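You operate a simulated robot arm through the tools that you are given. There is no shell and no other tool. Be economical: measure what you need, move in short steps, check, and stop when the job is done.

Carry out the task below with a simulated robot arm. There is one attempt and no reset: what you move stays moved.

TASK
Give the Drain jar 3 drops of Balancer and stir until even.
Fine: stand the jar on the stir plate and leave it there, park the teal spout again and switch the plate off; the jar is not moved while the plate runs, no drop goes beside, the purple dropper and the other jars stay.

It is judged by the outcome, as a careful person would: the job done as asked, and still so three seconds after it is handed in. It fails if anything else is knocked over, pushed out of place, dropped, spilled or broken.

THE ROBOT
A 6-joint arm with a two-finger parallel gripper, fixed in place. Base frame: the origin is at the foot of the arm, x ahead of it, y to its left, z up; the work surface is at about z = 0.786. Lengths are in m, angles in degrees, forces in N, time in s.
With the tool pointing down near the work surface it reaches from about 0.26 to 0.68 m from the base axis. Its first joint turns from -66.0 to 66.0 degrees. Payload 2.9 kg.
Tool frame: the origin (TCP) lies between the finger pads and is the grasp point; the fingertips stand 0.03 m ahead of it; z points along the fingers, y is the line along which they close. The gripper opens to 0.11 m. The fingers are 0.02 m wide and 0.01 m thick; the gripper's body (0.048 by 0.112 m) begins 0.055 m behind the TCP.
Orientation is told as [roll, pitch, yaw] about the base's x, y, z axes, in that order, counted from this pose: with the fingers straight down and closing along the base's y, the tool's x points along the base's -x, its y along +y and its z along -z.

THE INTERFACE
- The arm moves only by the tool send_rows. Its argument "moves" is a list that holds one entry, the list of rows, each a list of 6 numbers: the shift along the tool's x, y, z in cm, then the turn, a rotation vector about the tool's x, y, z in degrees. In form: [[[tx, ty, tz, rx, ry, rz], ...]]. A call has 1 to 8 rows; each row shifts and turns the commanded pose from where the row before left it, along the tool's axes as they then stand. "hand" is the gripper command, from -1 (fully open) to 1 (shut), values between in proportion, set as the call begins (left out, the last holds). A row lasts 0.2 s, in which the tool goes at most 0.05 m and 8.6 degrees; a call with a longer step from one row to the next is refused whole, and so is a gripper value outside its range. A pose out of reach is approached as far as the arm can. The call stops where the force on the tool passes 70 N (or 10 N more than at its start, if that is more) or the arm is blocked; 0.2 s more then pass. The fingers move at their own pace (about 0.108 m/s each) and stop on an object; they squeeze with about 22 N. The grip force told is the motor's: it shows also when the fingers shut on nothing. Time passes only in rows, and 0.2 s behind the last, so rows that do not move let the fingers close. It gives the time, the measured TCP pose, the force on the tool (base axes), the opening and the grip force at its end, in the units of the frame above (readings bear some noise).
- Cameras (640 x 400 px; columns grow to the right, rows downward): "scene" is fixed at [0.0693, 0.4284, 1.3834]; the picture's right is [-0.82, -0.57, 0.00], its down [-0.33, 0.47, -0.82] and it looks along [0.47, -0.67, -0.58] (base axes); focal length 349 px, centre (320, 200). "wrist" rides on the gripper at [-0.036, 0, -0.057] in the tool frame; the picture's right is [0.00, -1.00, 0.00], its down [0.97, 0.00, -0.24] and it looks along [0.24, 0.00, 0.97] (tool axes); focal length 218 px, centre (320, 200).
- capture(camera): a new picture of that camera. No time passes.
- probe_pixels(camera, pixels): for up to 12 pixels [column, row] of the newest picture of that camera ("zoom" is the newest enlarged one), the place [x, y, z] in the base frame of the surface seen there, good to about 0.002 m. No time passes.
- zoom(camera, box): a new picture of the part [left, top, right, bottom] of that camera's present view, enlarged. No time passes.
- hand_in(): hands the job in; it is judged then, once.

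Work in short steps. Measure before you move; look again where a grasp or a placing could have gone wrong, and mend it. You have 80 turns and 54 pictures in all, the two below and enlarged ones among them. Open the gripper and draw the arm clear of the work before you hand the job in, unless the task says otherwise; then end with one line.

The tools are called after "Emit:" by a JSON object that holds its "method" and its "body". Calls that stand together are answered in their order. send_rows: Moves the arm, as the interface text tells. Its arguments: {"type":"object","properties":{"moves":{"type":"array","items":{"type":"array","items":{"type":"array","items":{"type":"number"}}}},"hand":{"type":"number"}},"required":["moves"]} The other tools are called the same way: capture (camera) takes a picture; probe_pixels (camera, pixels) gives the place of the surface under pixels of a picture; zoom (camera, box) takes an enlarged picture of a part of a camera's view; hand_in () hands the job in.

At the start:

```text
clock: 0.0
ee_pos: [0.406, 0.1331, 1.1802]
tool_rot: [0.1, 0.0, 0.0]
ft_force: [0.0, -0.5, -0.1]
finger_gap: 0.1098
grasp_force: 0.0
```

scene: 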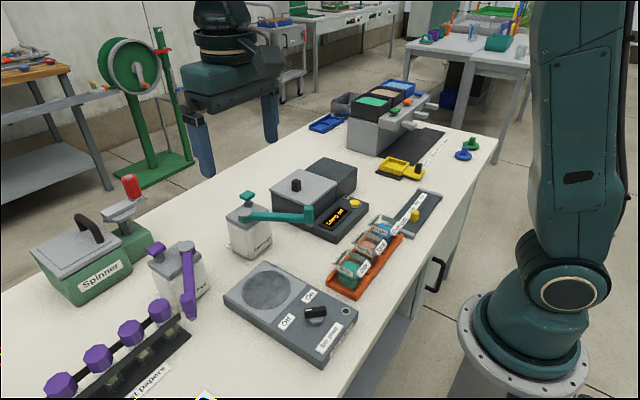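
wrist: 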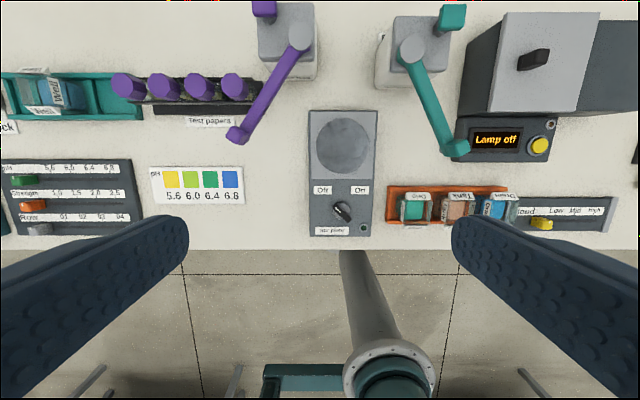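

I zoom on the jar rack, the stir plate and the two dispensers to read labels and shapes.

Emit:
{"method": "zoom", "body": {"camera": "scene", "box": [300, 180, 460, 300]}}

Emit:
{"method": "zoom", "body": {"camera": "scene", "box": [200, 170, 360, 370]}}

Emit:
{"method": "zoom", "body": {"camera": "wrist", "box": [300, 0, 620, 250]}}

```text
3.33 times, centred on (380, 240) of scene
```

zoom: 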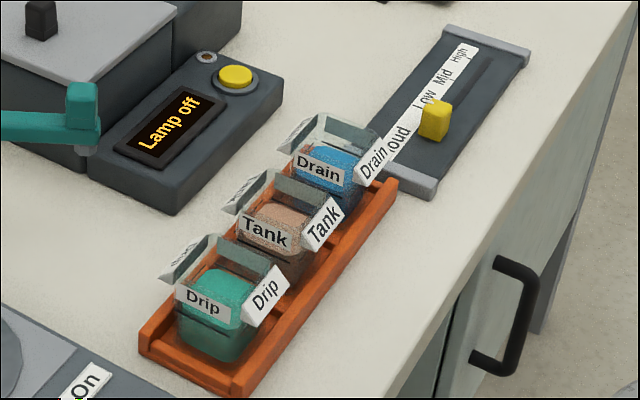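

```text
2.00 times, centred on (280, 270) of scene
```

zoom: 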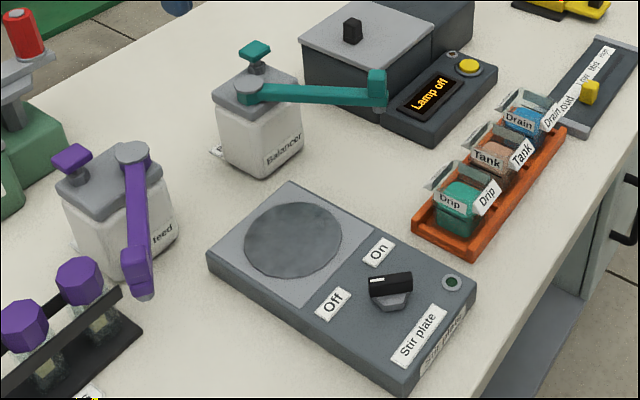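

```text
1.60 times, centred on (460, 125) of wrist
```

zoom: 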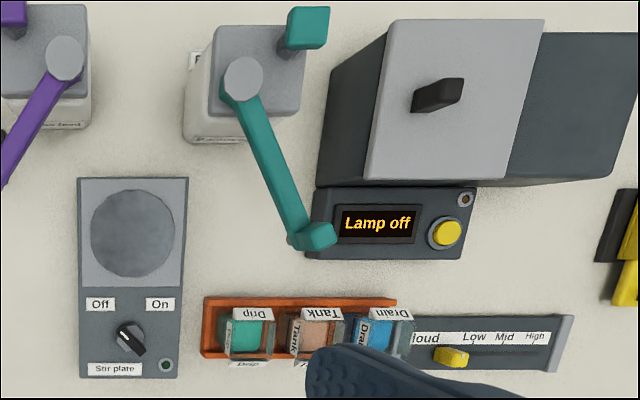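

The spout swivels on the Balancer bottle, and the teal key at its rear is likely the drop pump. I measure these and the plate, knob and Drain jar.

Emit:
{"method": "capture", "body": {"camera": "wrist"}}

Emit:
{"method": "probe_pixels", "body": {"camera": "wrist", "pixels": [[411, 50], [452, 17], [455, 149], [430, 100], [343, 146], [343, 120], [342, 211], [364, 229], [403, 60], [312, 112], [375, 112], [375, 235]]}}

Emit:
{"method": "probe_pixels", "body": {"camera": "scene", "pixels": [[308, 207], [310, 217], [309, 225], [247, 195], [246, 202], [240, 213], [315, 311], [250, 250], [266, 290], [383, 232], [378, 222], [396, 227]]}}

Emit:
{"method": "zoom", "body": {"camera": "scene", "box": [350, 195, 430, 245]}}

```text
48 pictures are left
```

wrist: 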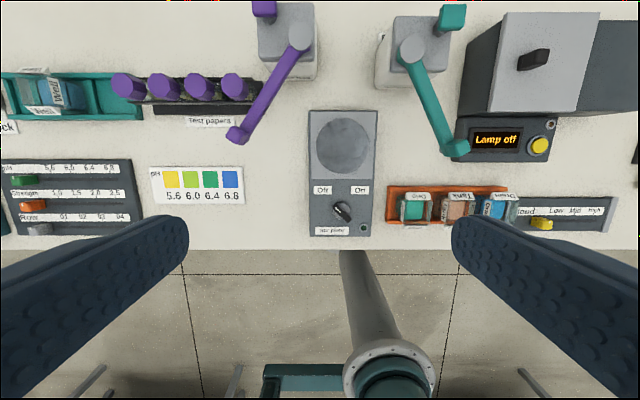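

```text
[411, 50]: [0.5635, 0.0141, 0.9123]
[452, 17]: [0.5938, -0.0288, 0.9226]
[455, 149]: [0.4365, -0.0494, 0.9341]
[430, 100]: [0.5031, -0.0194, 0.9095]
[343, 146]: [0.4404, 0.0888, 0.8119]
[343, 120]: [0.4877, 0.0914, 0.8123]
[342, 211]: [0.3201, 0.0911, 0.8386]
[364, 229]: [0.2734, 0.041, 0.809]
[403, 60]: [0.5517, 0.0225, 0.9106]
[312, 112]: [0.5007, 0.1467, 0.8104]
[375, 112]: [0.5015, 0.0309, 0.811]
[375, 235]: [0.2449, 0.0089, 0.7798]
```

```text
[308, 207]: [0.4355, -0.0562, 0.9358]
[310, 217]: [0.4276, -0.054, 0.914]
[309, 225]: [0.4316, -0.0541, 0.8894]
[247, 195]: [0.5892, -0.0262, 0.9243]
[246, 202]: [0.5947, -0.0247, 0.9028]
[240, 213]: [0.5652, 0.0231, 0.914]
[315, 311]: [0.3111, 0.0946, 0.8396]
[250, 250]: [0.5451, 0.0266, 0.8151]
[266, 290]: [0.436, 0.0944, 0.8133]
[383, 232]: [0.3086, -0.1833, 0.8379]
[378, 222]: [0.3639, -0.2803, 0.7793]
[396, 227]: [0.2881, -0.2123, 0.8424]
```

```text
8.00 times, centred on (390, 220) of scene
```

zoom: 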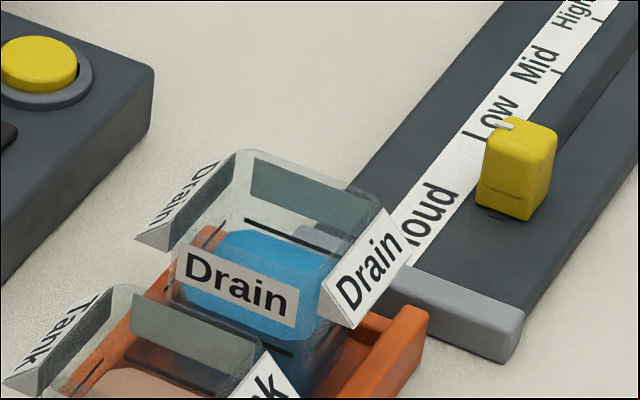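

Spout reach (~0.147 m) just fits the stir disc centre (0.44, 0.09). I go above the Drain jar for a close look.

Emit:
{"method": "send_rows", "body": {"moves": [[[0.9, -4.1, 1.9, 0, 0, 0], [0.9, -4.1, 1.9, 0, 0, 0], [0.9, -4.1, 1.9, 0, 0, 0], [0.9, -4.1, 1.9, 0, 0, 0], [0.9, -4.1, 1.9, 0, 0, 0], [0.9, -4.1, 1.9, 0, 0, 0], [0.9, -4.1, 1.9, 0, 0, 0], [0.9, -4.1, 1.9, 0, 0, 0]]], "hand": -1}}

Emit:
{"method": "capture", "body": {"camera": "wrist"}}

```text
clock: 1.8
ee_pos: [0.3298, -0.1933, 1.0263]
tool_rot: [0.0, 0.0, 0.1]
ft_force: [-0.5, -0.4, 0.7]
finger_gap: 0.11
grasp_force: 0.0
```

```text
46 pictures are left
```

wrist: 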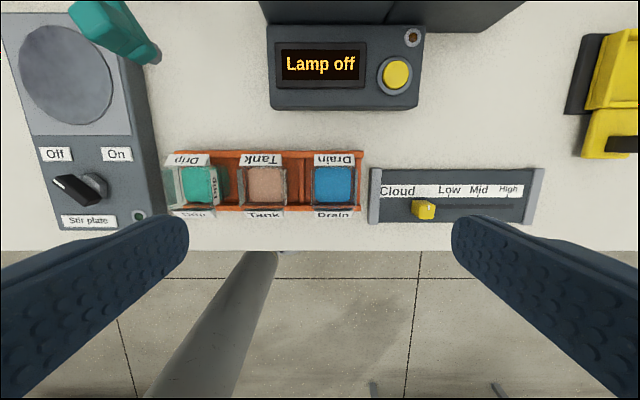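

Emit:
{"method": "zoom", "body": {"camera": "wrist", "box": [230, 135, 390, 235]}}

Emit:
{"method": "probe_pixels", "body": {"camera": "wrist", "pixels": [[335, 159], [320, 165], [354, 164], [334, 184], [333, 214], [314, 212], [353, 213], [265, 160], [287, 165], [302, 185], [359, 185], [297, 153]]}}

```text
4.00 times, centred on (310, 185) of wrist
```

zoom: 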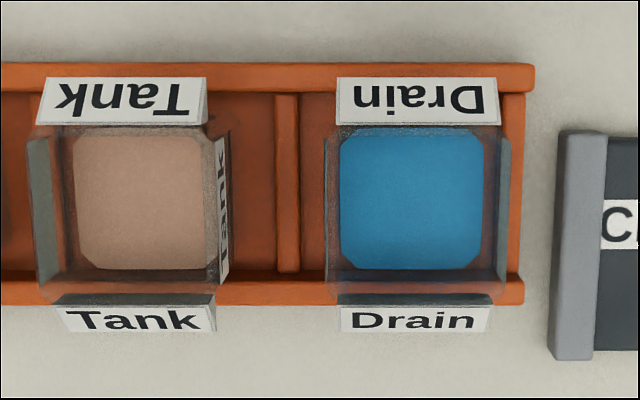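

```text
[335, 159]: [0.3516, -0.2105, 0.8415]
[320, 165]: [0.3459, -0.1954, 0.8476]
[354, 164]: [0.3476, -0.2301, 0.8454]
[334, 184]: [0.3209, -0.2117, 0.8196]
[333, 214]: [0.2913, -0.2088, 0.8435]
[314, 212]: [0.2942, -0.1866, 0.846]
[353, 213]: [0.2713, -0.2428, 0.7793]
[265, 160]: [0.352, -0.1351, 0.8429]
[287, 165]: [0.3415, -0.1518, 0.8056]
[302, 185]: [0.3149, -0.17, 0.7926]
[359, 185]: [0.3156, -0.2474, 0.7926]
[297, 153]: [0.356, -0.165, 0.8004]
```

Drain jar centre is about (0.3205, -0.2095), ±y faces ~0.045 apart with 3 cm to the Tank jar, so I grip along y. I descend to above the jar with partial opening.

Emit:
{"method": "send_rows", "body": {"moves": [[[0.47, -0.82, 3.1, 0, 0, 0], [0.46, -0.82, 3.1, 0, 0, 0], [0, 0, 3.1, 0, 0, 0], [0, 0, 1.8, 0, 0, 0], [0, 0, 0, 0, 0, 0]]], "hand": -0.2}}

Emit:
{"method": "capture", "body": {"camera": "wrist"}}

Emit:
{"method": "zoom", "body": {"camera": "scene", "box": [320, 170, 460, 290]}}

```text
clock: 3.0
ee_pos: [0.3263, -0.2111, 0.9157]
tool_rot: [0.0, 0.0, 0.0]
ft_force: [-0.3, -0.5, -0.2]
finger_gap: 0.0657
grasp_force: 0.0
```

```text
44 pictures are left
```

wrist: 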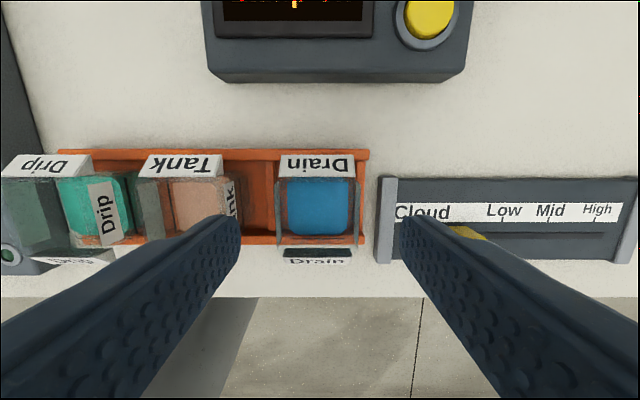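

```text
3.33 times, centred on (390, 230) of scene
```

zoom: 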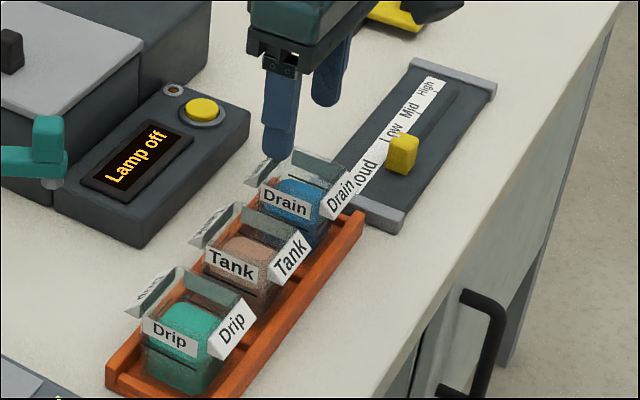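

Reported x is 0.326 rather than the commanded 0.3205; I let it settle and re-measure the jar.

Emit:
{"method": "send_rows", "body": {"moves": [[[0, 0, 0, 0, 0, 0], [0, 0, 0, 0, 0, 0]]]}}

Emit:
{"method": "probe_pixels", "body": {"camera": "wrist", "pixels": [[317, 164], [318, 206], [318, 253], [280, 245], [356, 245], [278, 200], [357, 200], [231, 200], [318, 262], [317, 157], [357, 160], [277, 160]]}}

Emit:
{"method": "zoom", "body": {"camera": "wrist", "box": [240, 140, 400, 280]}}

```text
clock: 3.6
ee_pos: [0.3266, -0.2113, 0.9162]
tool_rot: [0.0, -0.1, -0.1]
ft_force: [0.3, 0.1, -0.1]
finger_gap: 0.0659
grasp_force: 0.0
```

```text
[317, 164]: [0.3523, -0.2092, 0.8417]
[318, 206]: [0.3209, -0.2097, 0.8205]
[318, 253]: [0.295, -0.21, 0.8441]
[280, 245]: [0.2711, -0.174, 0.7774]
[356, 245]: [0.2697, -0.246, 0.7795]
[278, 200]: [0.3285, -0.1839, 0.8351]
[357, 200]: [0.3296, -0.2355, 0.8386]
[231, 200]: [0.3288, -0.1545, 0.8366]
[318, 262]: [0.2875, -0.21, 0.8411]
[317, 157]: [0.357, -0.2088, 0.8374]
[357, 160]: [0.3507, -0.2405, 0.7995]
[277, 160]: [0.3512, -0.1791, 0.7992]
```

```text
2.86 times, centred on (320, 210) of wrist
```

zoom: 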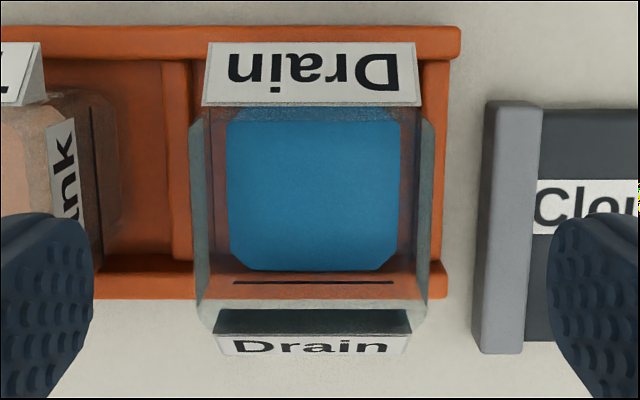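

Jar spans y -0.184…-0.2355, centre (0.322, -0.2097). I correct, descend to TCP z≈0.843 and close.

Emit:
{"method": "send_rows", "body": {"moves": [[[0.47, 0.15, 2.5, 0, 0, 0], [0, 0, 2.5, 0, 0, 0], [0, 0, 1.5, 0, 0, 0], [0, 0, 0.8, 0, 0, 0], [0, 0, 0, 0, 0, 0]]]}}

Emit:
{"method": "send_rows", "body": {"moves": [[[0, 0, 0, 0, 0, 0], [0, 0, 0, 0, 0, 0], [0, 0, 0, 0, 0, 0]]], "hand": 0.4}}

Emit:
{"method": "capture", "body": {"camera": "wrist"}}

```text
clock: 4.8
ee_pos: [0.3202, -0.2107, 0.8459]
tool_rot: [-0.1, 0.0, 0.0]
ft_force: [0.0, -0.4, -0.5]
finger_gap: 0.0662
grasp_force: 0.1
```

```text
clock: 5.6
ee_pos: [0.3198, -0.2094, 0.8447]
tool_rot: [0.0, 0.1, 0.1]
ft_force: [0.4, -0.4, 0.6]
finger_gap: 0.0493
grasp_force: 21.9
```

```text
41 pictures are left
```

wrist: 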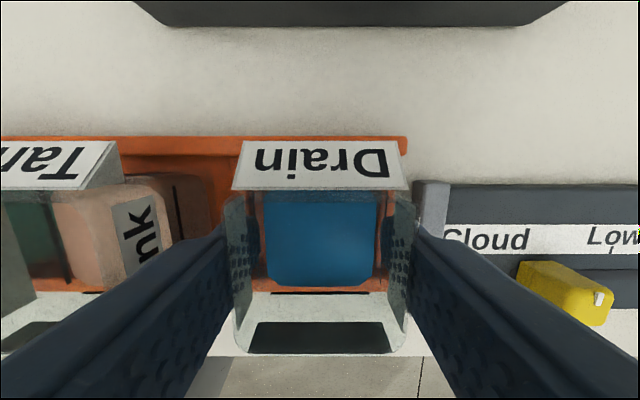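

Jar is held (gap 0.049). I lift straight up about 10 cm gently.

Emit:
{"method": "send_rows", "body": {"moves": [[[0, 0, -0.8, 0, 0, 0], [0, 0, -1.5, 0, 0, 0], [0, 0, -2, 0, 0, 0], [0, 0, -2, 0, 0, 0], [0, 0, -2, 0, 0, 0], [0, 0, -1.2, 0, 0, 0], [0, 0, 0, 0, 0, 0]]]}}

Emit:
{"method": "capture", "body": {"camera": "scene"}}

```text
clock: 7.2
ee_pos: [0.3214, -0.2095, 0.9411]
tool_rot: [-0.1, 0.0, 0.0]
ft_force: [0.1, -0.3, -0.5]
finger_gap: 0.0494
grasp_force: 21.8
```

```text
40 pictures are left
```

scene: 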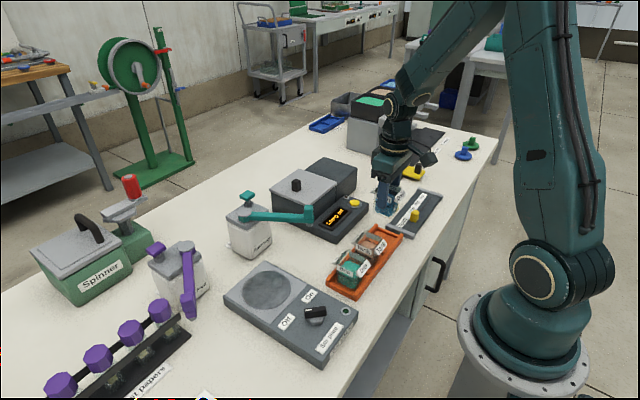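

Jar is up. I carry it along +y at x≈0.32, well clear of the spout.

Emit:
{"method": "send_rows", "body": {"moves": [[[0, 1, 0, 0, 0, 0], [0, 2, 0, 0, 0, 0], [0, 2.5, 0, 0, 0, 0], [0, 2.5, 0, 0, 0, 0], [0, 2.5, 0, 0, 0, 0], [0, 2.5, 0, 0, 0, 0], [0, 2, 0, 0, 0, 0], [0, 1, 0, 0, 0, 0]]]}}

Emit:
{"method": "send_rows", "body": {"moves": [[[0, 1, 0, 0, 0, 0], [0, 2, 0, 0, 0, 0], [0, 2.5, 0, 0, 0, 0], [0, 2.5, 0, 0, 0, 0], [0, 2.5, 0, 0, 0, 0], [0, 2, 0, 0, 0, 0], [0, 1.5, 0, 0, 0, 0]]]}}

Emit:
{"method": "send_rows", "body": {"moves": [[[-1, 0, 0, 0, 0, 0], [-2, 0, 0, 0, 0, 0], [-2.5, 0, 0, 0, 0, 0], [-2.5, 0, 0, 0, 0, 0], [-2, 0, 0, 0, 0, 0], [-1.7, 0, 0, 0, 0, 0], [0, 0, 0, 0, 0, 0]]]}}

Emit:
{"method": "capture", "body": {"camera": "scene"}}

Emit:
{"method": "capture", "body": {"camera": "wrist"}}

```text
clock: 9.0
ee_pos: [0.3186, -0.0488, 0.9391]
tool_rot: [0.1, 0.0, 0.1]
ft_force: [1.3, -0.1, -1.2]
finger_gap: 0.0495
grasp_force: 22.3
```

```text
clock: 10.6
ee_pos: [0.3197, 0.0887, 0.9382]
tool_rot: [0.0, 0.0, 0.0]
ft_force: [0.5, -0.6, -1.3]
finger_gap: 0.0495
grasp_force: 22.0
```

```text
clock: 12.2
ee_pos: [0.4384, 0.09, 0.9393]
tool_rot: [0.0, 0.0, 0.0]
ft_force: [0.9, -0.3, -1.0]
finger_gap: 0.0494
grasp_force: 21.8
```

```text
39 pictures are left
```

scene: 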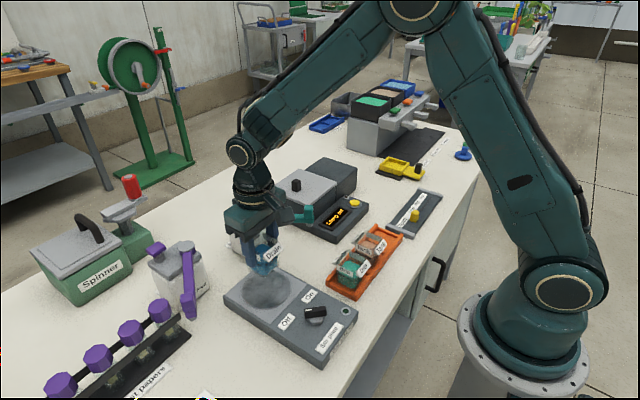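

```text
38 pictures are left
```

wrist: 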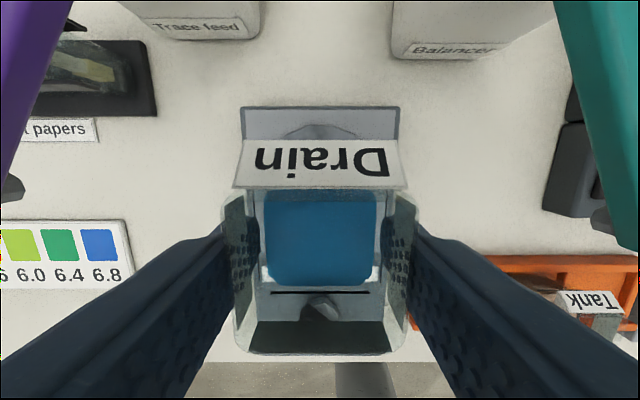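

Over the disc centre; jar bottom is ~5.3 cm below TCP, so contact is expected at TCP z≈0.865. I lower to 0.869, then creep.

Emit:
{"method": "send_rows", "body": {"moves": [[[0, 0, 1.5, 0, 0, 0], [0, 0, 2, 0, 0, 0], [0, 0, 2, 0, 0, 0], [0, 0, 1, 0, 0, 0], [0, 0, 0.4, 0, 0, 0], [0, 0, 0, 0, 0, 0]]]}}

Emit:
{"method": "zoom", "body": {"camera": "scene", "box": [210, 210, 340, 320]}}

```text
clock: 13.6
ee_pos: [0.4378, 0.0887, 0.87]
tool_rot: [0.1, -0.2, 0.0]
ft_force: [-1.3, 1.6, 18.8]
finger_gap: 0.0496
grasp_force: 21.9
```

```text
3.64 times, centred on (275, 265) of scene
```

zoom: 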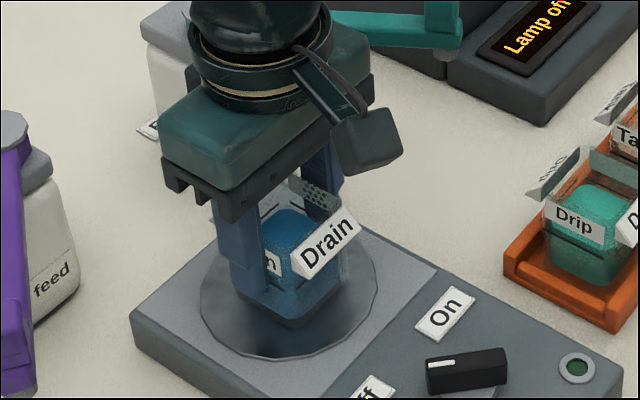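

Contact felt (18.8 N), the jar stands on the disc. I relieve slightly, release and rise.

Emit:
{"method": "send_rows", "body": {"moves": [[[0, 0, -0.1, 0, 0, 0], [0, 0, 0, 0, 0, 0]]]}}

Emit:
{"method": "send_rows", "body": {"moves": [[[0, 0, 0, 0, 0, 0], [0, 0, 0, 0, 0, 0], [0, 0, -1, 0, 0, 0], [0, 0, -3, 0, 0, 0], [0, 0, -4, 0, 0, 0], [0, 0, -4, 0, 0, 0], [0, 0, -3, 0, 0, 0]]], "hand": -0.3}}

Emit:
{"method": "capture", "body": {"camera": "wrist"}}

```text
clock: 14.2
ee_pos: [0.4361, 0.0896, 0.8714]
tool_rot: [0.1, 0.1, 0.1]
ft_force: [2.3, 0.3, 4.9]
finger_gap: 0.0494
grasp_force: 22.3
```

```text
clock: 15.8
ee_pos: [0.4376, 0.0895, 1.0215]
tool_rot: [0.0, 0.0, 0.0]
ft_force: [-0.5, 0.7, 0.9]
finger_gap: 0.0716
grasp_force: 0.0
```

```text
36 pictures are left
```

wrist: 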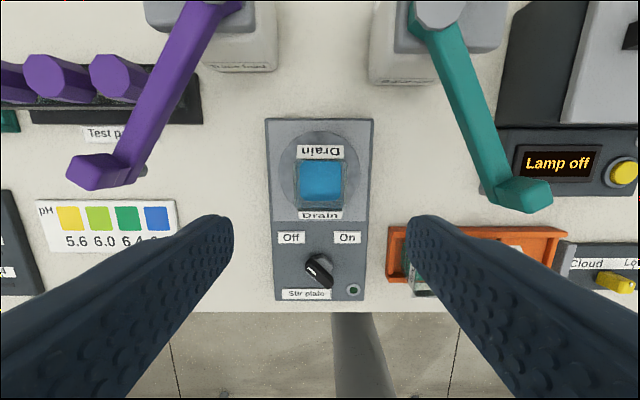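

Jar stands on the disc. I measure the jar now, and the spout in a fresh scene zoom.

Emit:
{"method": "probe_pixels", "body": {"camera": "wrist", "pixels": [[320, 181], [320, 151], [320, 215], [296, 190], [344, 190], [434, 10], [488, 183], [526, 197], [550, 197], [510, 185], [515, 210], [460, 85]]}}

Emit:
{"method": "zoom", "body": {"camera": "scene", "box": [220, 180, 340, 260]}}

```text
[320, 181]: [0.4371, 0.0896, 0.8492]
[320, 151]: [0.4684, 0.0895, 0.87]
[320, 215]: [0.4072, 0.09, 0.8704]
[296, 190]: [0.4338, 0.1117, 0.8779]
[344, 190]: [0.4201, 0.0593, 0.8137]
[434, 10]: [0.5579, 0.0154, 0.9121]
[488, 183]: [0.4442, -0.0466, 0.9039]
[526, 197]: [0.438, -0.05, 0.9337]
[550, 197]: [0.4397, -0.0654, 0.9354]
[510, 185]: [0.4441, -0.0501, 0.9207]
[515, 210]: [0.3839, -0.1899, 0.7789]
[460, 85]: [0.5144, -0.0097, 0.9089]
```

```text
5.00 times, centred on (280, 220) of scene
```

zoom: 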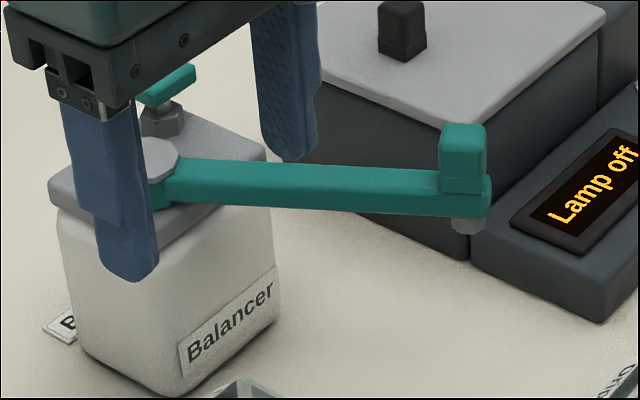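

Jar centre (0.438, 0.0895), rim ≈0.878. Now I measure the spout's handle and nozzle tip, and the pump key and lamp house top.

Emit:
{"method": "probe_pixels", "body": {"camera": "zoom", "pixels": [[455, 140], [441, 128], [484, 130], [440, 180], [466, 226], [466, 232], [470, 180], [180, 75], [165, 85], [163, 100], [450, 60], [400, 15]]}}

Emit:
{"method": "zoom", "body": {"camera": "wrist", "box": [460, 150, 580, 230]}}

```text
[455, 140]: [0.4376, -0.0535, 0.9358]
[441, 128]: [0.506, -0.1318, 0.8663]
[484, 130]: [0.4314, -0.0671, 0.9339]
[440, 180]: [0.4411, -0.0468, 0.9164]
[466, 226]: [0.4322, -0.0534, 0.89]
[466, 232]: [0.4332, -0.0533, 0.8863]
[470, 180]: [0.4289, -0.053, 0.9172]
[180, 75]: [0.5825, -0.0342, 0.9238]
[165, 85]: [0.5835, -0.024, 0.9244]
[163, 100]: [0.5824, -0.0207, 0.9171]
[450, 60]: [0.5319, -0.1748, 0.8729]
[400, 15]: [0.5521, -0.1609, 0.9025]
```

```text
5.00 times, centred on (520, 190) of wrist
```

zoom: 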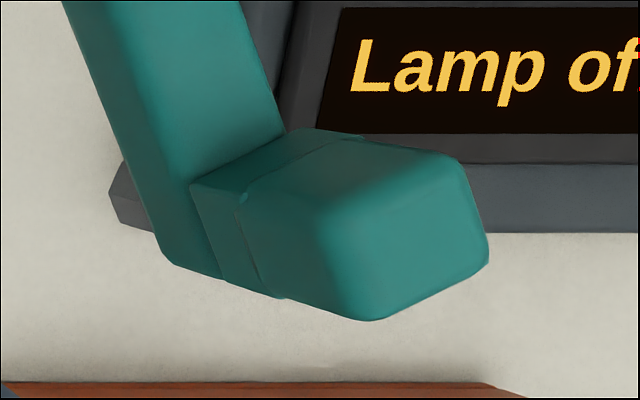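

Emit:
{"method": "probe_pixels", "body": {"camera": "zoom", "pixels": [[335, 215], [370, 155], [455, 180], [478, 250], [375, 305], [410, 225], [250, 240], [260, 170], [235, 80], [130, 20]]}}

Emit:
{"method": "probe_pixels", "body": {"camera": "wrist", "pixels": [[480, 150], [460, 155], [436, 60], [463, 50], [421, 10], [452, 10], [434, 2]]}}

```text
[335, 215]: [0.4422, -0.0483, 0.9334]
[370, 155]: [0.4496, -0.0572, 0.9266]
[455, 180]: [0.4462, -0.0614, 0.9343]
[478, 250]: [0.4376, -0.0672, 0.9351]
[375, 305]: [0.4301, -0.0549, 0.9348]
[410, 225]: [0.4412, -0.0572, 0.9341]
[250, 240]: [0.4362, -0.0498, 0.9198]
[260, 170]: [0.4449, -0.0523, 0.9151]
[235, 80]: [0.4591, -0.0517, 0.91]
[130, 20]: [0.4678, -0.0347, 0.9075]
```

```text
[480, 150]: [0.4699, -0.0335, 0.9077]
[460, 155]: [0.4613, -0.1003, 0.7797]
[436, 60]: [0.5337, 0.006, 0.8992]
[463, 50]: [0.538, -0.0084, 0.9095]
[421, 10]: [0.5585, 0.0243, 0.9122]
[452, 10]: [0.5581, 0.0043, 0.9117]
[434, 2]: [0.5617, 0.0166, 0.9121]
```

Handle centre ≈(0.439, -0.058), top 0.936; pivot ≈(0.565, 0.0143); arm angle ≈29.8° each side. I move above the handle and yaw the gripper across the arm.

Emit:
{"method": "send_rows", "body": {"moves": [[[0, -3.5, 0, 0, 0, -6], [0, -3.5, 0, 0, 0, -6], [0, -3.5, 0, 0, 0, -6], [0, -3.0, 0, 0, 0, -6], [0, 0, 0, 0, 0, -5.8], [0, 0, 0, 0, 0, 0]]], "hand": 0}}

```text
clock: 17.2
ee_pos: [0.4531, -0.0445, 1.024]
tool_rot: [0.0, 0.0, 29.9]
ft_force: [-0.2, 0.0, 0.4]
finger_gap: 0.055
grasp_force: 0.0
```

Emit:
{"method": "send_rows", "body": {"moves": [[[1.0, -0.25, 1.5, 0, 0, 0], [0.9, -0.22, 2, 0, 0, 0], [0, 0, 1.5, 0, 0, 0], [0, 0, 0, 0, 0, 0]]]}}

Emit:
{"method": "capture", "body": {"camera": "wrist"}}

Emit:
{"method": "zoom", "body": {"camera": "scene", "box": [240, 160, 370, 250]}}

```text
clock: 18.2
ee_pos: [0.4414, -0.0583, 0.9713]
tool_rot: [0.0, 0.0, 29.8]
ft_force: [0.2, 0.6, -0.4]
finger_gap: 0.0551
grasp_force: 0.0
```

```text
33 pictures are left
```

wrist: 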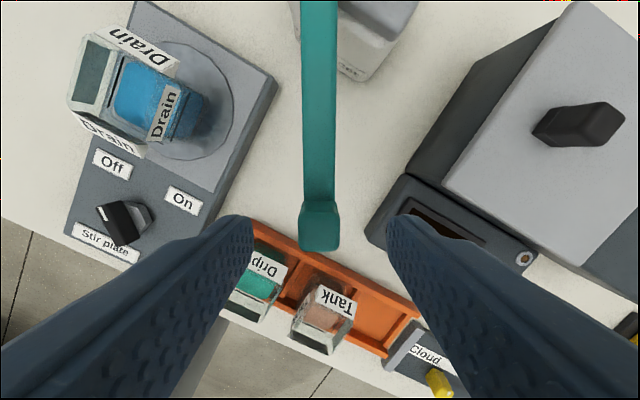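

```text
4.44 times, centred on (305, 205) of scene
```

zoom: 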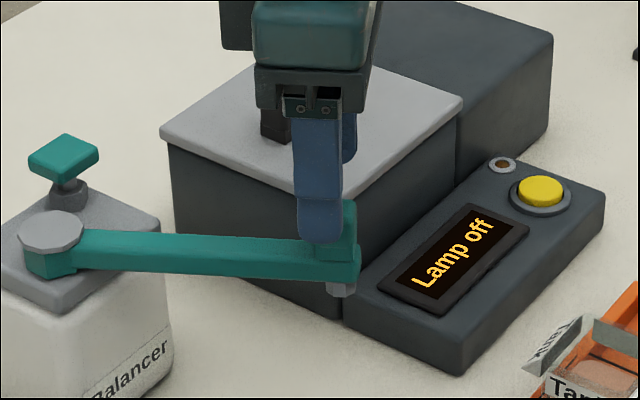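

Arm runs vertically at column ~319, aligned. I descend to 0.943 and close softly.

Emit:
{"method": "probe_pixels", "body": {"camera": "wrist", "pixels": [[302, 243], [336, 243], [319, 230], [307, 215], [333, 215], [319, 100], [305, 100], [335, 100]]}}

Emit:
{"method": "send_rows", "body": {"moves": [[[0, 0, 1.5, 0, 0, 0], [0, 0, 1.3, 0, 0, 0], [0, 0, 0, 0, 0, 0]]]}}

Emit:
{"method": "send_rows", "body": {"moves": [[[0, 0, 0, 0, 0, 0], [0, 0, 0, 0, 0, 0], [0, 0, 0, 0, 0, 0]]], "hand": 1}}

Emit:
{"method": "capture", "body": {"camera": "wrist"}}

```text
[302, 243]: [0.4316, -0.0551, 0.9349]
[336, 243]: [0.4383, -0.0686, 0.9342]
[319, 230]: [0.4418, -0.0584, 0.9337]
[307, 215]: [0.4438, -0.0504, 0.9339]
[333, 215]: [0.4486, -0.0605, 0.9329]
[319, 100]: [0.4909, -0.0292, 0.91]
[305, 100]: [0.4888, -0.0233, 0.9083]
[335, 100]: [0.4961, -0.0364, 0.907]
```

```text
clock: 19.0
ee_pos: [0.4407, -0.057, 0.943]
tool_rot: [0.0, 0.0, 29.8]
ft_force: [-0.4, 0.3, 0.0]
finger_gap: 0.0551
grasp_force: 0.0
```

```text
clock: 19.8
ee_pos: [0.4416, -0.0578, 0.9416]
tool_rot: [0.0, -0.1, 29.8]
ft_force: [0.7, -1.5, -1.7]
finger_gap: 0.0197
grasp_force: 45.6
```

```text
31 pictures are left
```

wrist: 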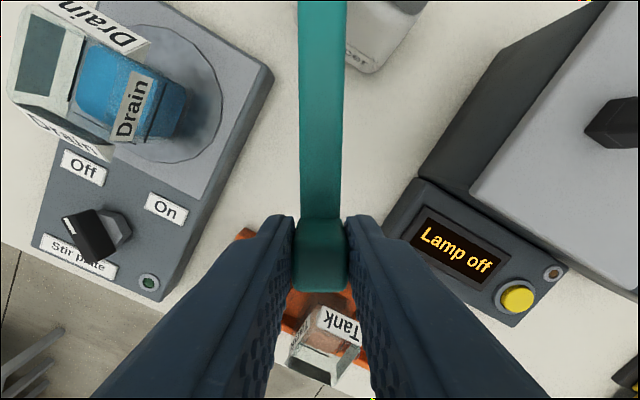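

Handle is gripped (gap 0.0197). I pin down the pivot for the arc.

Emit:
{"method": "zoom", "body": {"camera": "scene", "box": [215, 180, 285, 225]}}

```text
8.89 times, centred on (250, 202) of scene
```

zoom: 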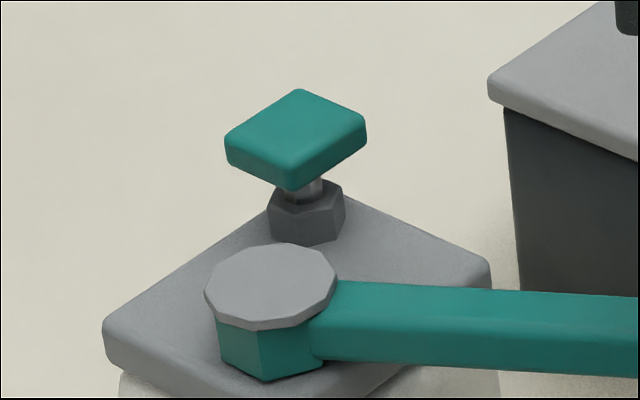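

Emit:
{"method": "probe_pixels", "body": {"camera": "zoom", "pixels": [[271, 285], [210, 290], [330, 275], [285, 247], [255, 322], [296, 138], [240, 145], [355, 130], [300, 95], [292, 180], [305, 225], [400, 240]]}}

```text
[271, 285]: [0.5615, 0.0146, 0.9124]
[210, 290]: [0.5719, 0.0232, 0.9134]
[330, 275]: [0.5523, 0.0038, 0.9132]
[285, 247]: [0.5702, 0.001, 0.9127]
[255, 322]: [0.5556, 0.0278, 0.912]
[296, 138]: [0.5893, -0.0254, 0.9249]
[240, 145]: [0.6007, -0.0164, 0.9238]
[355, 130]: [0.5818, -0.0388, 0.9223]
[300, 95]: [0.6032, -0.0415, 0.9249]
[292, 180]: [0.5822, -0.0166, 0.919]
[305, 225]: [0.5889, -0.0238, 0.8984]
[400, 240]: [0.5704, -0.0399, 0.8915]
```

Pivot ≈(0.563, 0.0145), R ≈ 0.1415 at the TCP. I swing the first 30° along the arc toward the jar.

Emit:
{"method": "send_rows", "body": {"moves": [[[-0.054, 1.233, 0, 0, 0, 5], [-0.054, 1.233, 0, 0, 0, 5], [-0.054, 1.233, 0, 0, 0, 5], [-0.054, 1.233, 0, 0, 0, 5], [-0.054, 1.233, 0, 0, 0, 5], [-0.054, 1.233, 0, 0, 0, 5], [0, 0, 0, 0, 0, 0]]]}}

Emit:
{"method": "capture", "body": {"camera": "wrist"}}

```text
clock: 21.4
ee_pos: [0.4239, 0.014, 0.9427]
tool_rot: [-0.1, 0.0, -0.2]
ft_force: [-6.9, -3.7, -16.6]
finger_gap: 0.0195
grasp_force: 45.2
```

```text
29 pictures are left
```

wrist: 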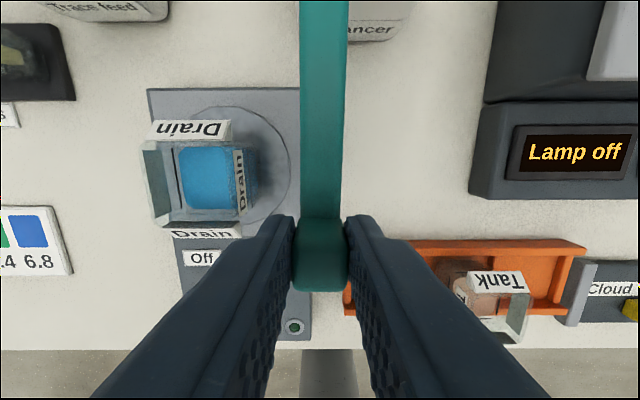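

Spout follows. I complete the remaining ~31°, easing down 1 mm to lessen the vertical load.

Emit:
{"method": "send_rows", "body": {"moves": [[[-0.054, 1.22, 0.05, 0, 0, 5], [-0.054, 1.22, 0.05, 0, 0, 5], [-0.054, 1.22, 0, 0, 0, 5], [-0.054, 1.22, 0, 0, 0, 5], [-0.054, 1.22, 0, 0, 0, 5], [-0.054, 1.22, 0, 0, 0, 5], [0, 0.2, 0, 0, 0, 0.8], [0, 0, 0, 0, 0, 0]]]}}

Emit:
{"method": "capture", "body": {"camera": "wrist"}}

Emit:
{"method": "zoom", "body": {"camera": "scene", "box": [210, 210, 330, 310]}}

```text
clock: 23.2
ee_pos: [0.4433, 0.085, 0.9421]
tool_rot: [0.1, 0.0, -31.1]
ft_force: [3.3, -2.6, -7.5]
finger_gap: 0.0195
grasp_force: 44.8
```

```text
28 pictures are left
```

wrist: 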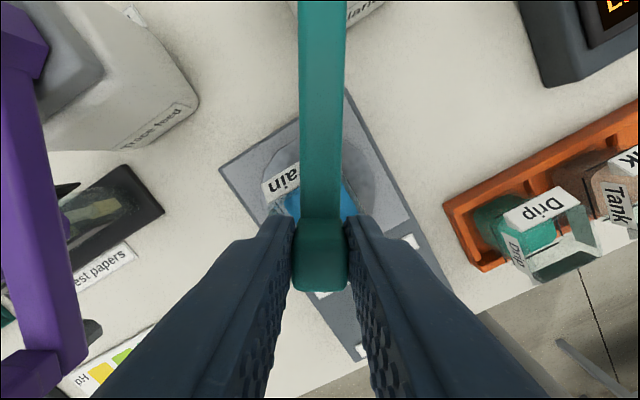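

```text
4.00 times, centred on (270, 260) of scene
```

zoom: 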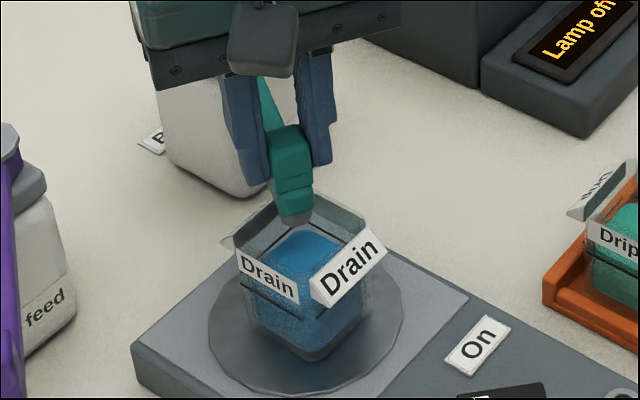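

Nozzle at zoom (295,220) appears inside the jar mouth. I measure it, then open and rise.

Emit:
{"method": "probe_pixels", "body": {"camera": "zoom", "pixels": [[293, 220], [300, 212], [285, 225], [300, 185]]}}

Emit:
{"method": "send_rows", "body": {"moves": [[[0, 0, 0, 0, 0, 0], [0, 0, 0, 0, 0, 0], [0, 0, -2, 0, 0, 0], [0, 0, -3, 0, 0, 0], [0, 0, -3, 0, 0, 0]]], "hand": 0.2}}

Emit:
{"method": "capture", "body": {"camera": "wrist"}}

Emit:
{"method": "zoom", "body": {"camera": "scene", "box": [210, 170, 340, 310]}}

```text
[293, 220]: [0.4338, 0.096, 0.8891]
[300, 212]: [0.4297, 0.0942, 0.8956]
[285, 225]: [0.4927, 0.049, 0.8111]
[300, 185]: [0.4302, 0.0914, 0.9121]
```

```text
clock: 24.4
ee_pos: [0.445, 0.0864, 1.0209]
tool_rot: [0.0, 0.1, -31.0]
ft_force: [0.2, -0.1, -0.4]
finger_gap: 0.0441
grasp_force: 0.0
```

```text
26 pictures are left
```

wrist: 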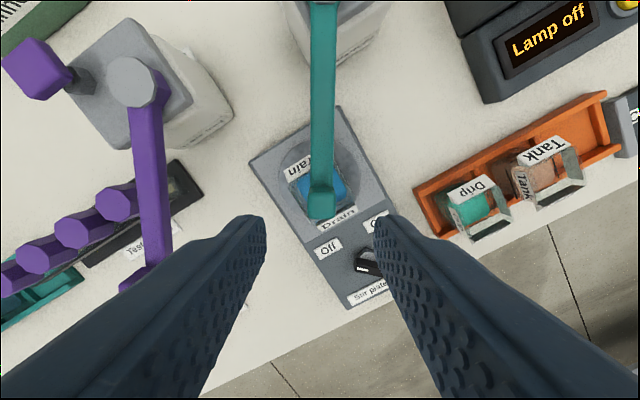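

```text
2.86 times, centred on (275, 240) of scene
```

zoom: 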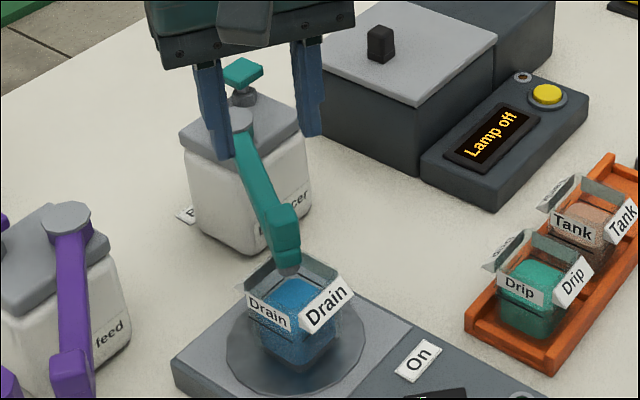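

Spout is centred over the jar. I go to above the pump key (0.591, -0.029), fingers shut, yaw back to 0.

Emit:
{"method": "send_rows", "body": {"moves": [[[0, 0, 0, 0, 0, -7.75], [0, 0, 0, 0, 0, -7.75], [0, 0, 0, 0, 0, -7.75], [0, 0, 0, 0, 0, -7.75]]], "hand": 1}}

Emit:
{"method": "send_rows", "body": {"moves": [[[-2, -1.55, 0, 0, 0, 0], [-3.2, -2.5, 0, 0, 0, 0], [-3.2, -2.5, 0, 0, 0, 0], [-3.2, -2.5, 0, 0, 0, 0], [-2, -1.5, 0, 0, 0, 0], [-1, -0.95, 0, 0, 0, 0], [0, 0, 0, 0, 0, 0]]]}}

Emit:
{"method": "capture", "body": {"camera": "wrist"}}

Emit:
{"method": "zoom", "body": {"camera": "scene", "box": [190, 130, 330, 310]}}

```text
clock: 25.4
ee_pos: [0.4434, 0.0871, 1.0215]
tool_rot: [0.0, 0.0, 0.1]
ft_force: [-0.2, -0.6, 0.4]
finger_gap: 0.0001
grasp_force: 22.4
```

```text
clock: 27.0
ee_pos: [0.588, -0.0283, 1.0223]
tool_rot: [0.0, 0.0, 0.0]
ft_force: [-0.7, -0.6, 0.0]
finger_gap: 0.0
grasp_force: 22.2
```

```text
24 pictures are left
```

wrist: 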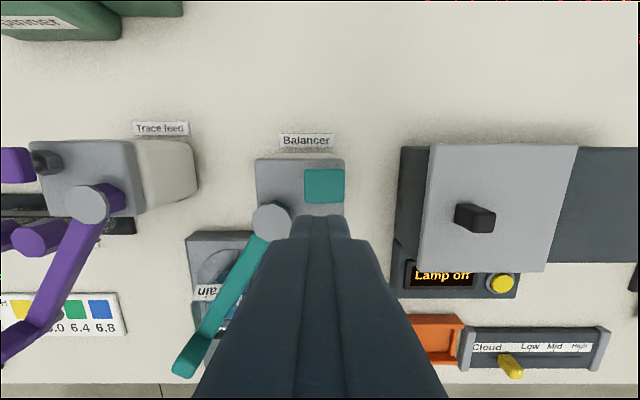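

```text
2.22 times, centred on (260, 220) of scene
```

zoom: 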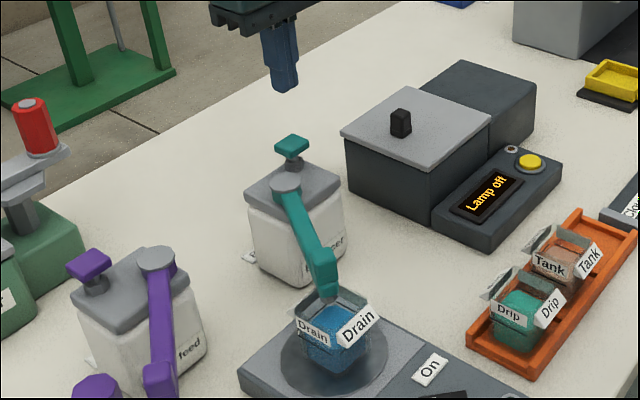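

Emit:
{"method": "probe_pixels", "body": {"camera": "wrist", "pixels": [[324, 185], [306, 171], [342, 171], [306, 200], [342, 200]]}}

Emit:
{"method": "send_rows", "body": {"moves": [[[-0.5, 0, 2.5, 0, 0, 0], [0, 0, 2.2, 0, 0, 0], [0, 0, 1, 0, 0, 0], [0, 0, 0, 0, 0, 0]]]}}

Emit:
{"method": "zoom", "body": {"camera": "scene", "box": [200, 160, 310, 300]}}

```text
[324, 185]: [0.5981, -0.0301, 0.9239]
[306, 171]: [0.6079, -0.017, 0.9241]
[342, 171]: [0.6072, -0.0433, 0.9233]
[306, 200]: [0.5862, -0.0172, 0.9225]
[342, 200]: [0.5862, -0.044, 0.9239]
```

```text
clock: 28.0
ee_pos: [0.5932, -0.0288, 0.9638]
tool_rot: [-0.1, 0.0, 0.0]
ft_force: [-0.1, 0.7, 0.2]
finger_gap: 0.0001
grasp_force: 21.9
```

```text
2.86 times, centred on (255, 230) of scene
```

zoom: 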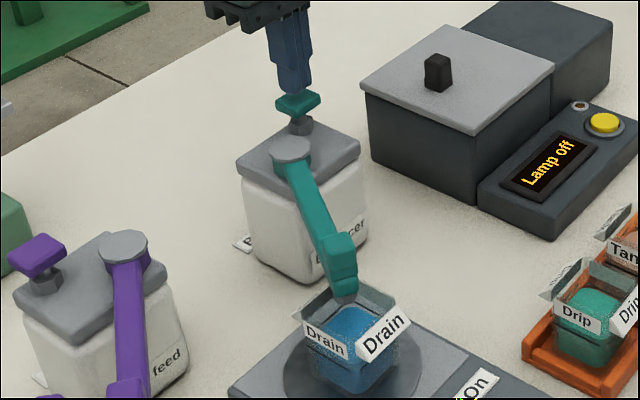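

Tips are 1 cm above the key centre. I press in small steps and watch the force.

Emit:
{"method": "send_rows", "body": {"moves": [[[0, 0, 0.6, 0, 0, 0], [0, 0, 0.5, 0, 0, 0], [0, 0, 0.2, 0, 0, 0]]]}}

```text
clock: 28.8
ee_pos: [0.5946, -0.0298, 0.9523]
tool_rot: [0.0, 0.1, 0.0]
ft_force: [-0.7, 0.4, 1.3]
finger_gap: 0.0
grasp_force: 21.8
```

Emit:
{"method": "send_rows", "body": {"moves": [[[0, 0, 0.2, 0, 0, 0], [0, 0, 0.2, 0, 0, 0]]]}}

Emit:
{"method": "zoom", "body": {"camera": "scene", "box": [210, 170, 310, 290]}}

```text
clock: 29.4
ee_pos: [0.5939, -0.0299, 0.9482]
tool_rot: [0.0, -0.1, 0.0]
ft_force: [0.8, -1.3, 2.5]
finger_gap: 0.0
grasp_force: 22.2
```

```text
3.33 times, centred on (260, 230) of scene
```

zoom: 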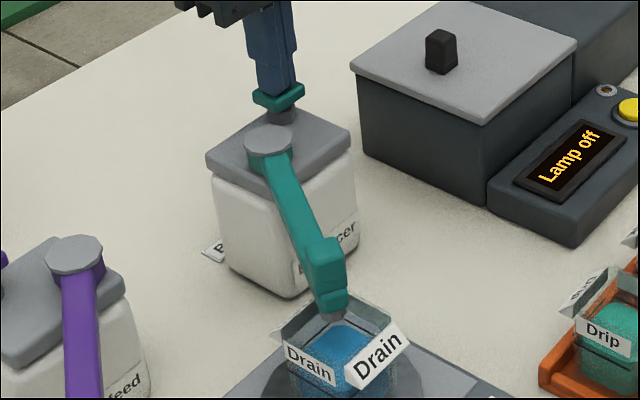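

Key is moving lightly (2.5 N, ~6 mm). I go on until it bottoms.

Emit:
{"method": "send_rows", "body": {"moves": [[[0, 0, 0.15, 0, 0, 0], [0, 0, 0.15, 0, 0, 0]]]}}

Emit:
{"method": "zoom", "body": {"camera": "scene", "box": [230, 190, 310, 290]}}

```text
clock: 30.0
ee_pos: [0.5947, -0.029, 0.9453]
tool_rot: [0.0, -0.1, 0.0]
ft_force: [-0.4, -1.7, 2.7]
finger_gap: 0.0
grasp_force: 21.7
```

```text
4.00 times, centred on (270, 240) of scene
```

zoom: 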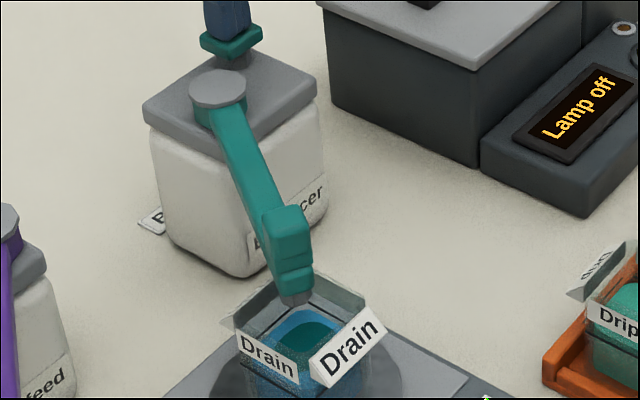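

A darker patch appeared in the jar: drop 1 fell at TCP z≈0.946. I release fully and look to see that the count holds at one.

Emit:
{"method": "send_rows", "body": {"moves": [[[0, 0, -0.7, 0, 0, 0], [0, 0, -0.7, 0, 0, 0], [0, 0, 0, 0, 0, 0], [0, 0, 0, 0, 0, 0]]]}}

Emit:
{"method": "zoom", "body": {"camera": "scene", "box": [230, 190, 310, 290]}}

```text
clock: 31.0
ee_pos: [0.5939, -0.0294, 0.9597]
tool_rot: [0.0, 0.0, 0.1]
ft_force: [0.4, 0.2, 0.7]
finger_gap: 0.0
grasp_force: 21.6
```

```text
4.00 times, centred on (270, 240) of scene
```

zoom: 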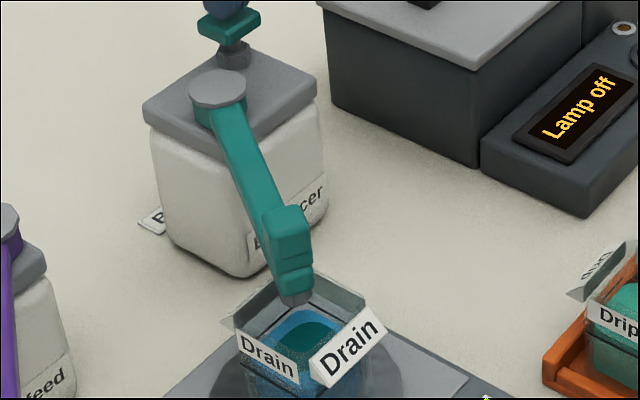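

Patch unchanged; key back up. Second press, to the same depth (0.945), then release.

Emit:
{"method": "send_rows", "body": {"moves": [[[0, 0, 0.5, 0, 0, 0], [0, 0, 0.5, 0, 0, 0], [0, 0, 0.3, 0, 0, 0], [0, 0, 0.15, 0, 0, 0]]]}}

Emit:
{"method": "zoom", "body": {"camera": "scene", "box": [250, 250, 300, 290]}}

```text
clock: 32.0
ee_pos: [0.5941, -0.0289, 0.9453]
tool_rot: [-0.1, 0.1, -0.1]
ft_force: [0.3, -1.0, 2.9]
finger_gap: 0.0003
grasp_force: 22.1
```

```text
10.00 times, centred on (275, 270) of scene
```

zoom: 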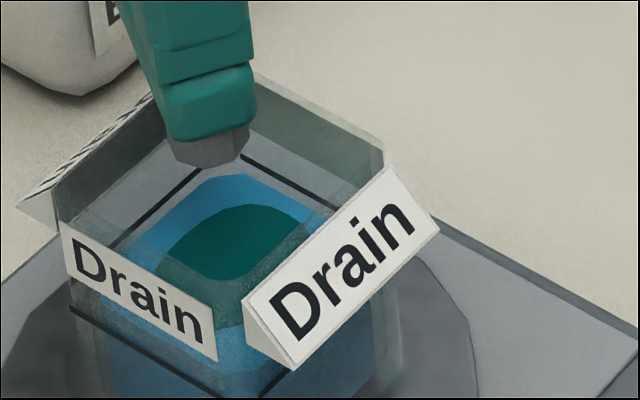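

Emit:
{"method": "zoom", "body": {"camera": "scene", "box": [230, 190, 310, 290]}}

```text
4.00 times, centred on (270, 240) of scene
```

zoom: 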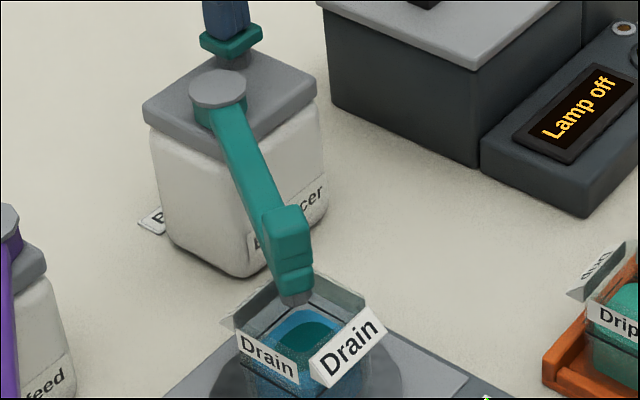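

The patch looks greener than after drop 1, in line with a second drop. I release and take the same close view as a baseline.

Emit:
{"method": "send_rows", "body": {"moves": [[[0, 0, -0.7, 0, 0, 0], [0, 0, -0.75, 0, 0, 0], [0, 0, 0, 0, 0, 0], [0, 0, 0, 0, 0, 0]]]}}

Emit:
{"method": "zoom", "body": {"camera": "scene", "box": [250, 250, 300, 290]}}

```text
clock: 33.0
ee_pos: [0.5959, -0.0296, 0.959]
tool_rot: [0.1, 0.0, 0.0]
ft_force: [-0.1, -0.7, -0.5]
finger_gap: 0.0001
grasp_force: 21.7
```

```text
10.00 times, centred on (275, 270) of scene
```

zoom: 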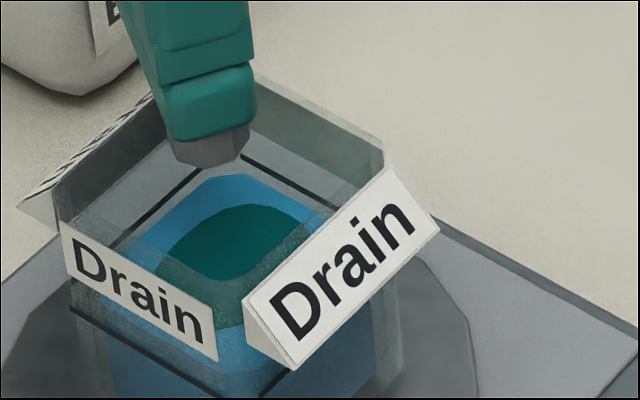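

Third press, same depth, then the same close view.

Emit:
{"method": "send_rows", "body": {"moves": [[[0, 0, 0.5, 0, 0, 0], [0, 0, 0.5, 0, 0, 0], [0, 0, 0.3, 0, 0, 0], [0, 0, 0.15, 0, 0, 0]]]}}

Emit:
{"method": "zoom", "body": {"camera": "scene", "box": [250, 250, 300, 290]}}

```text
clock: 34.0
ee_pos: [0.594, -0.0291, 0.945]
tool_rot: [0.1, 0.0, 0.1]
ft_force: [-0.3, 2.7, 2.6]
finger_gap: 0.0002
grasp_force: 22.4
```

```text
10.00 times, centred on (275, 270) of scene
```

zoom: 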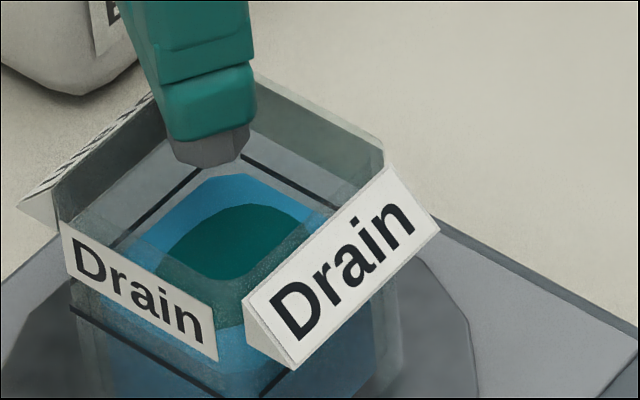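

No obvious change from the baseline; the drop may still be falling. I release, wait, and take the 4x view to compare with the earlier ones.

Emit:
{"method": "send_rows", "body": {"moves": [[[0, 0, -0.7, 0, 0, 0], [0, 0, -0.75, 0, 0, 0], [0, 0, 0, 0, 0, 0], [0, 0, 0, 0, 0, 0]]]}}

Emit:
{"method": "zoom", "body": {"camera": "scene", "box": [230, 190, 310, 290]}}

```text
clock: 35.0
ee_pos: [0.5953, -0.0316, 0.9586]
tool_rot: [0.0, 0.0, 0.0]
ft_force: [-0.7, 0.1, 0.0]
finger_gap: 0.0
grasp_force: 22.0
```

```text
4.00 times, centred on (270, 240) of scene
```

zoom: 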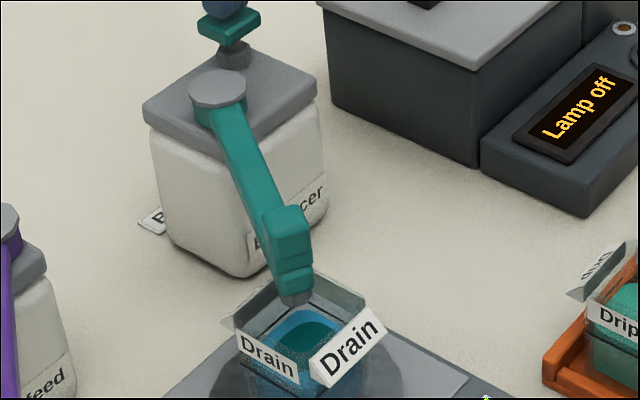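

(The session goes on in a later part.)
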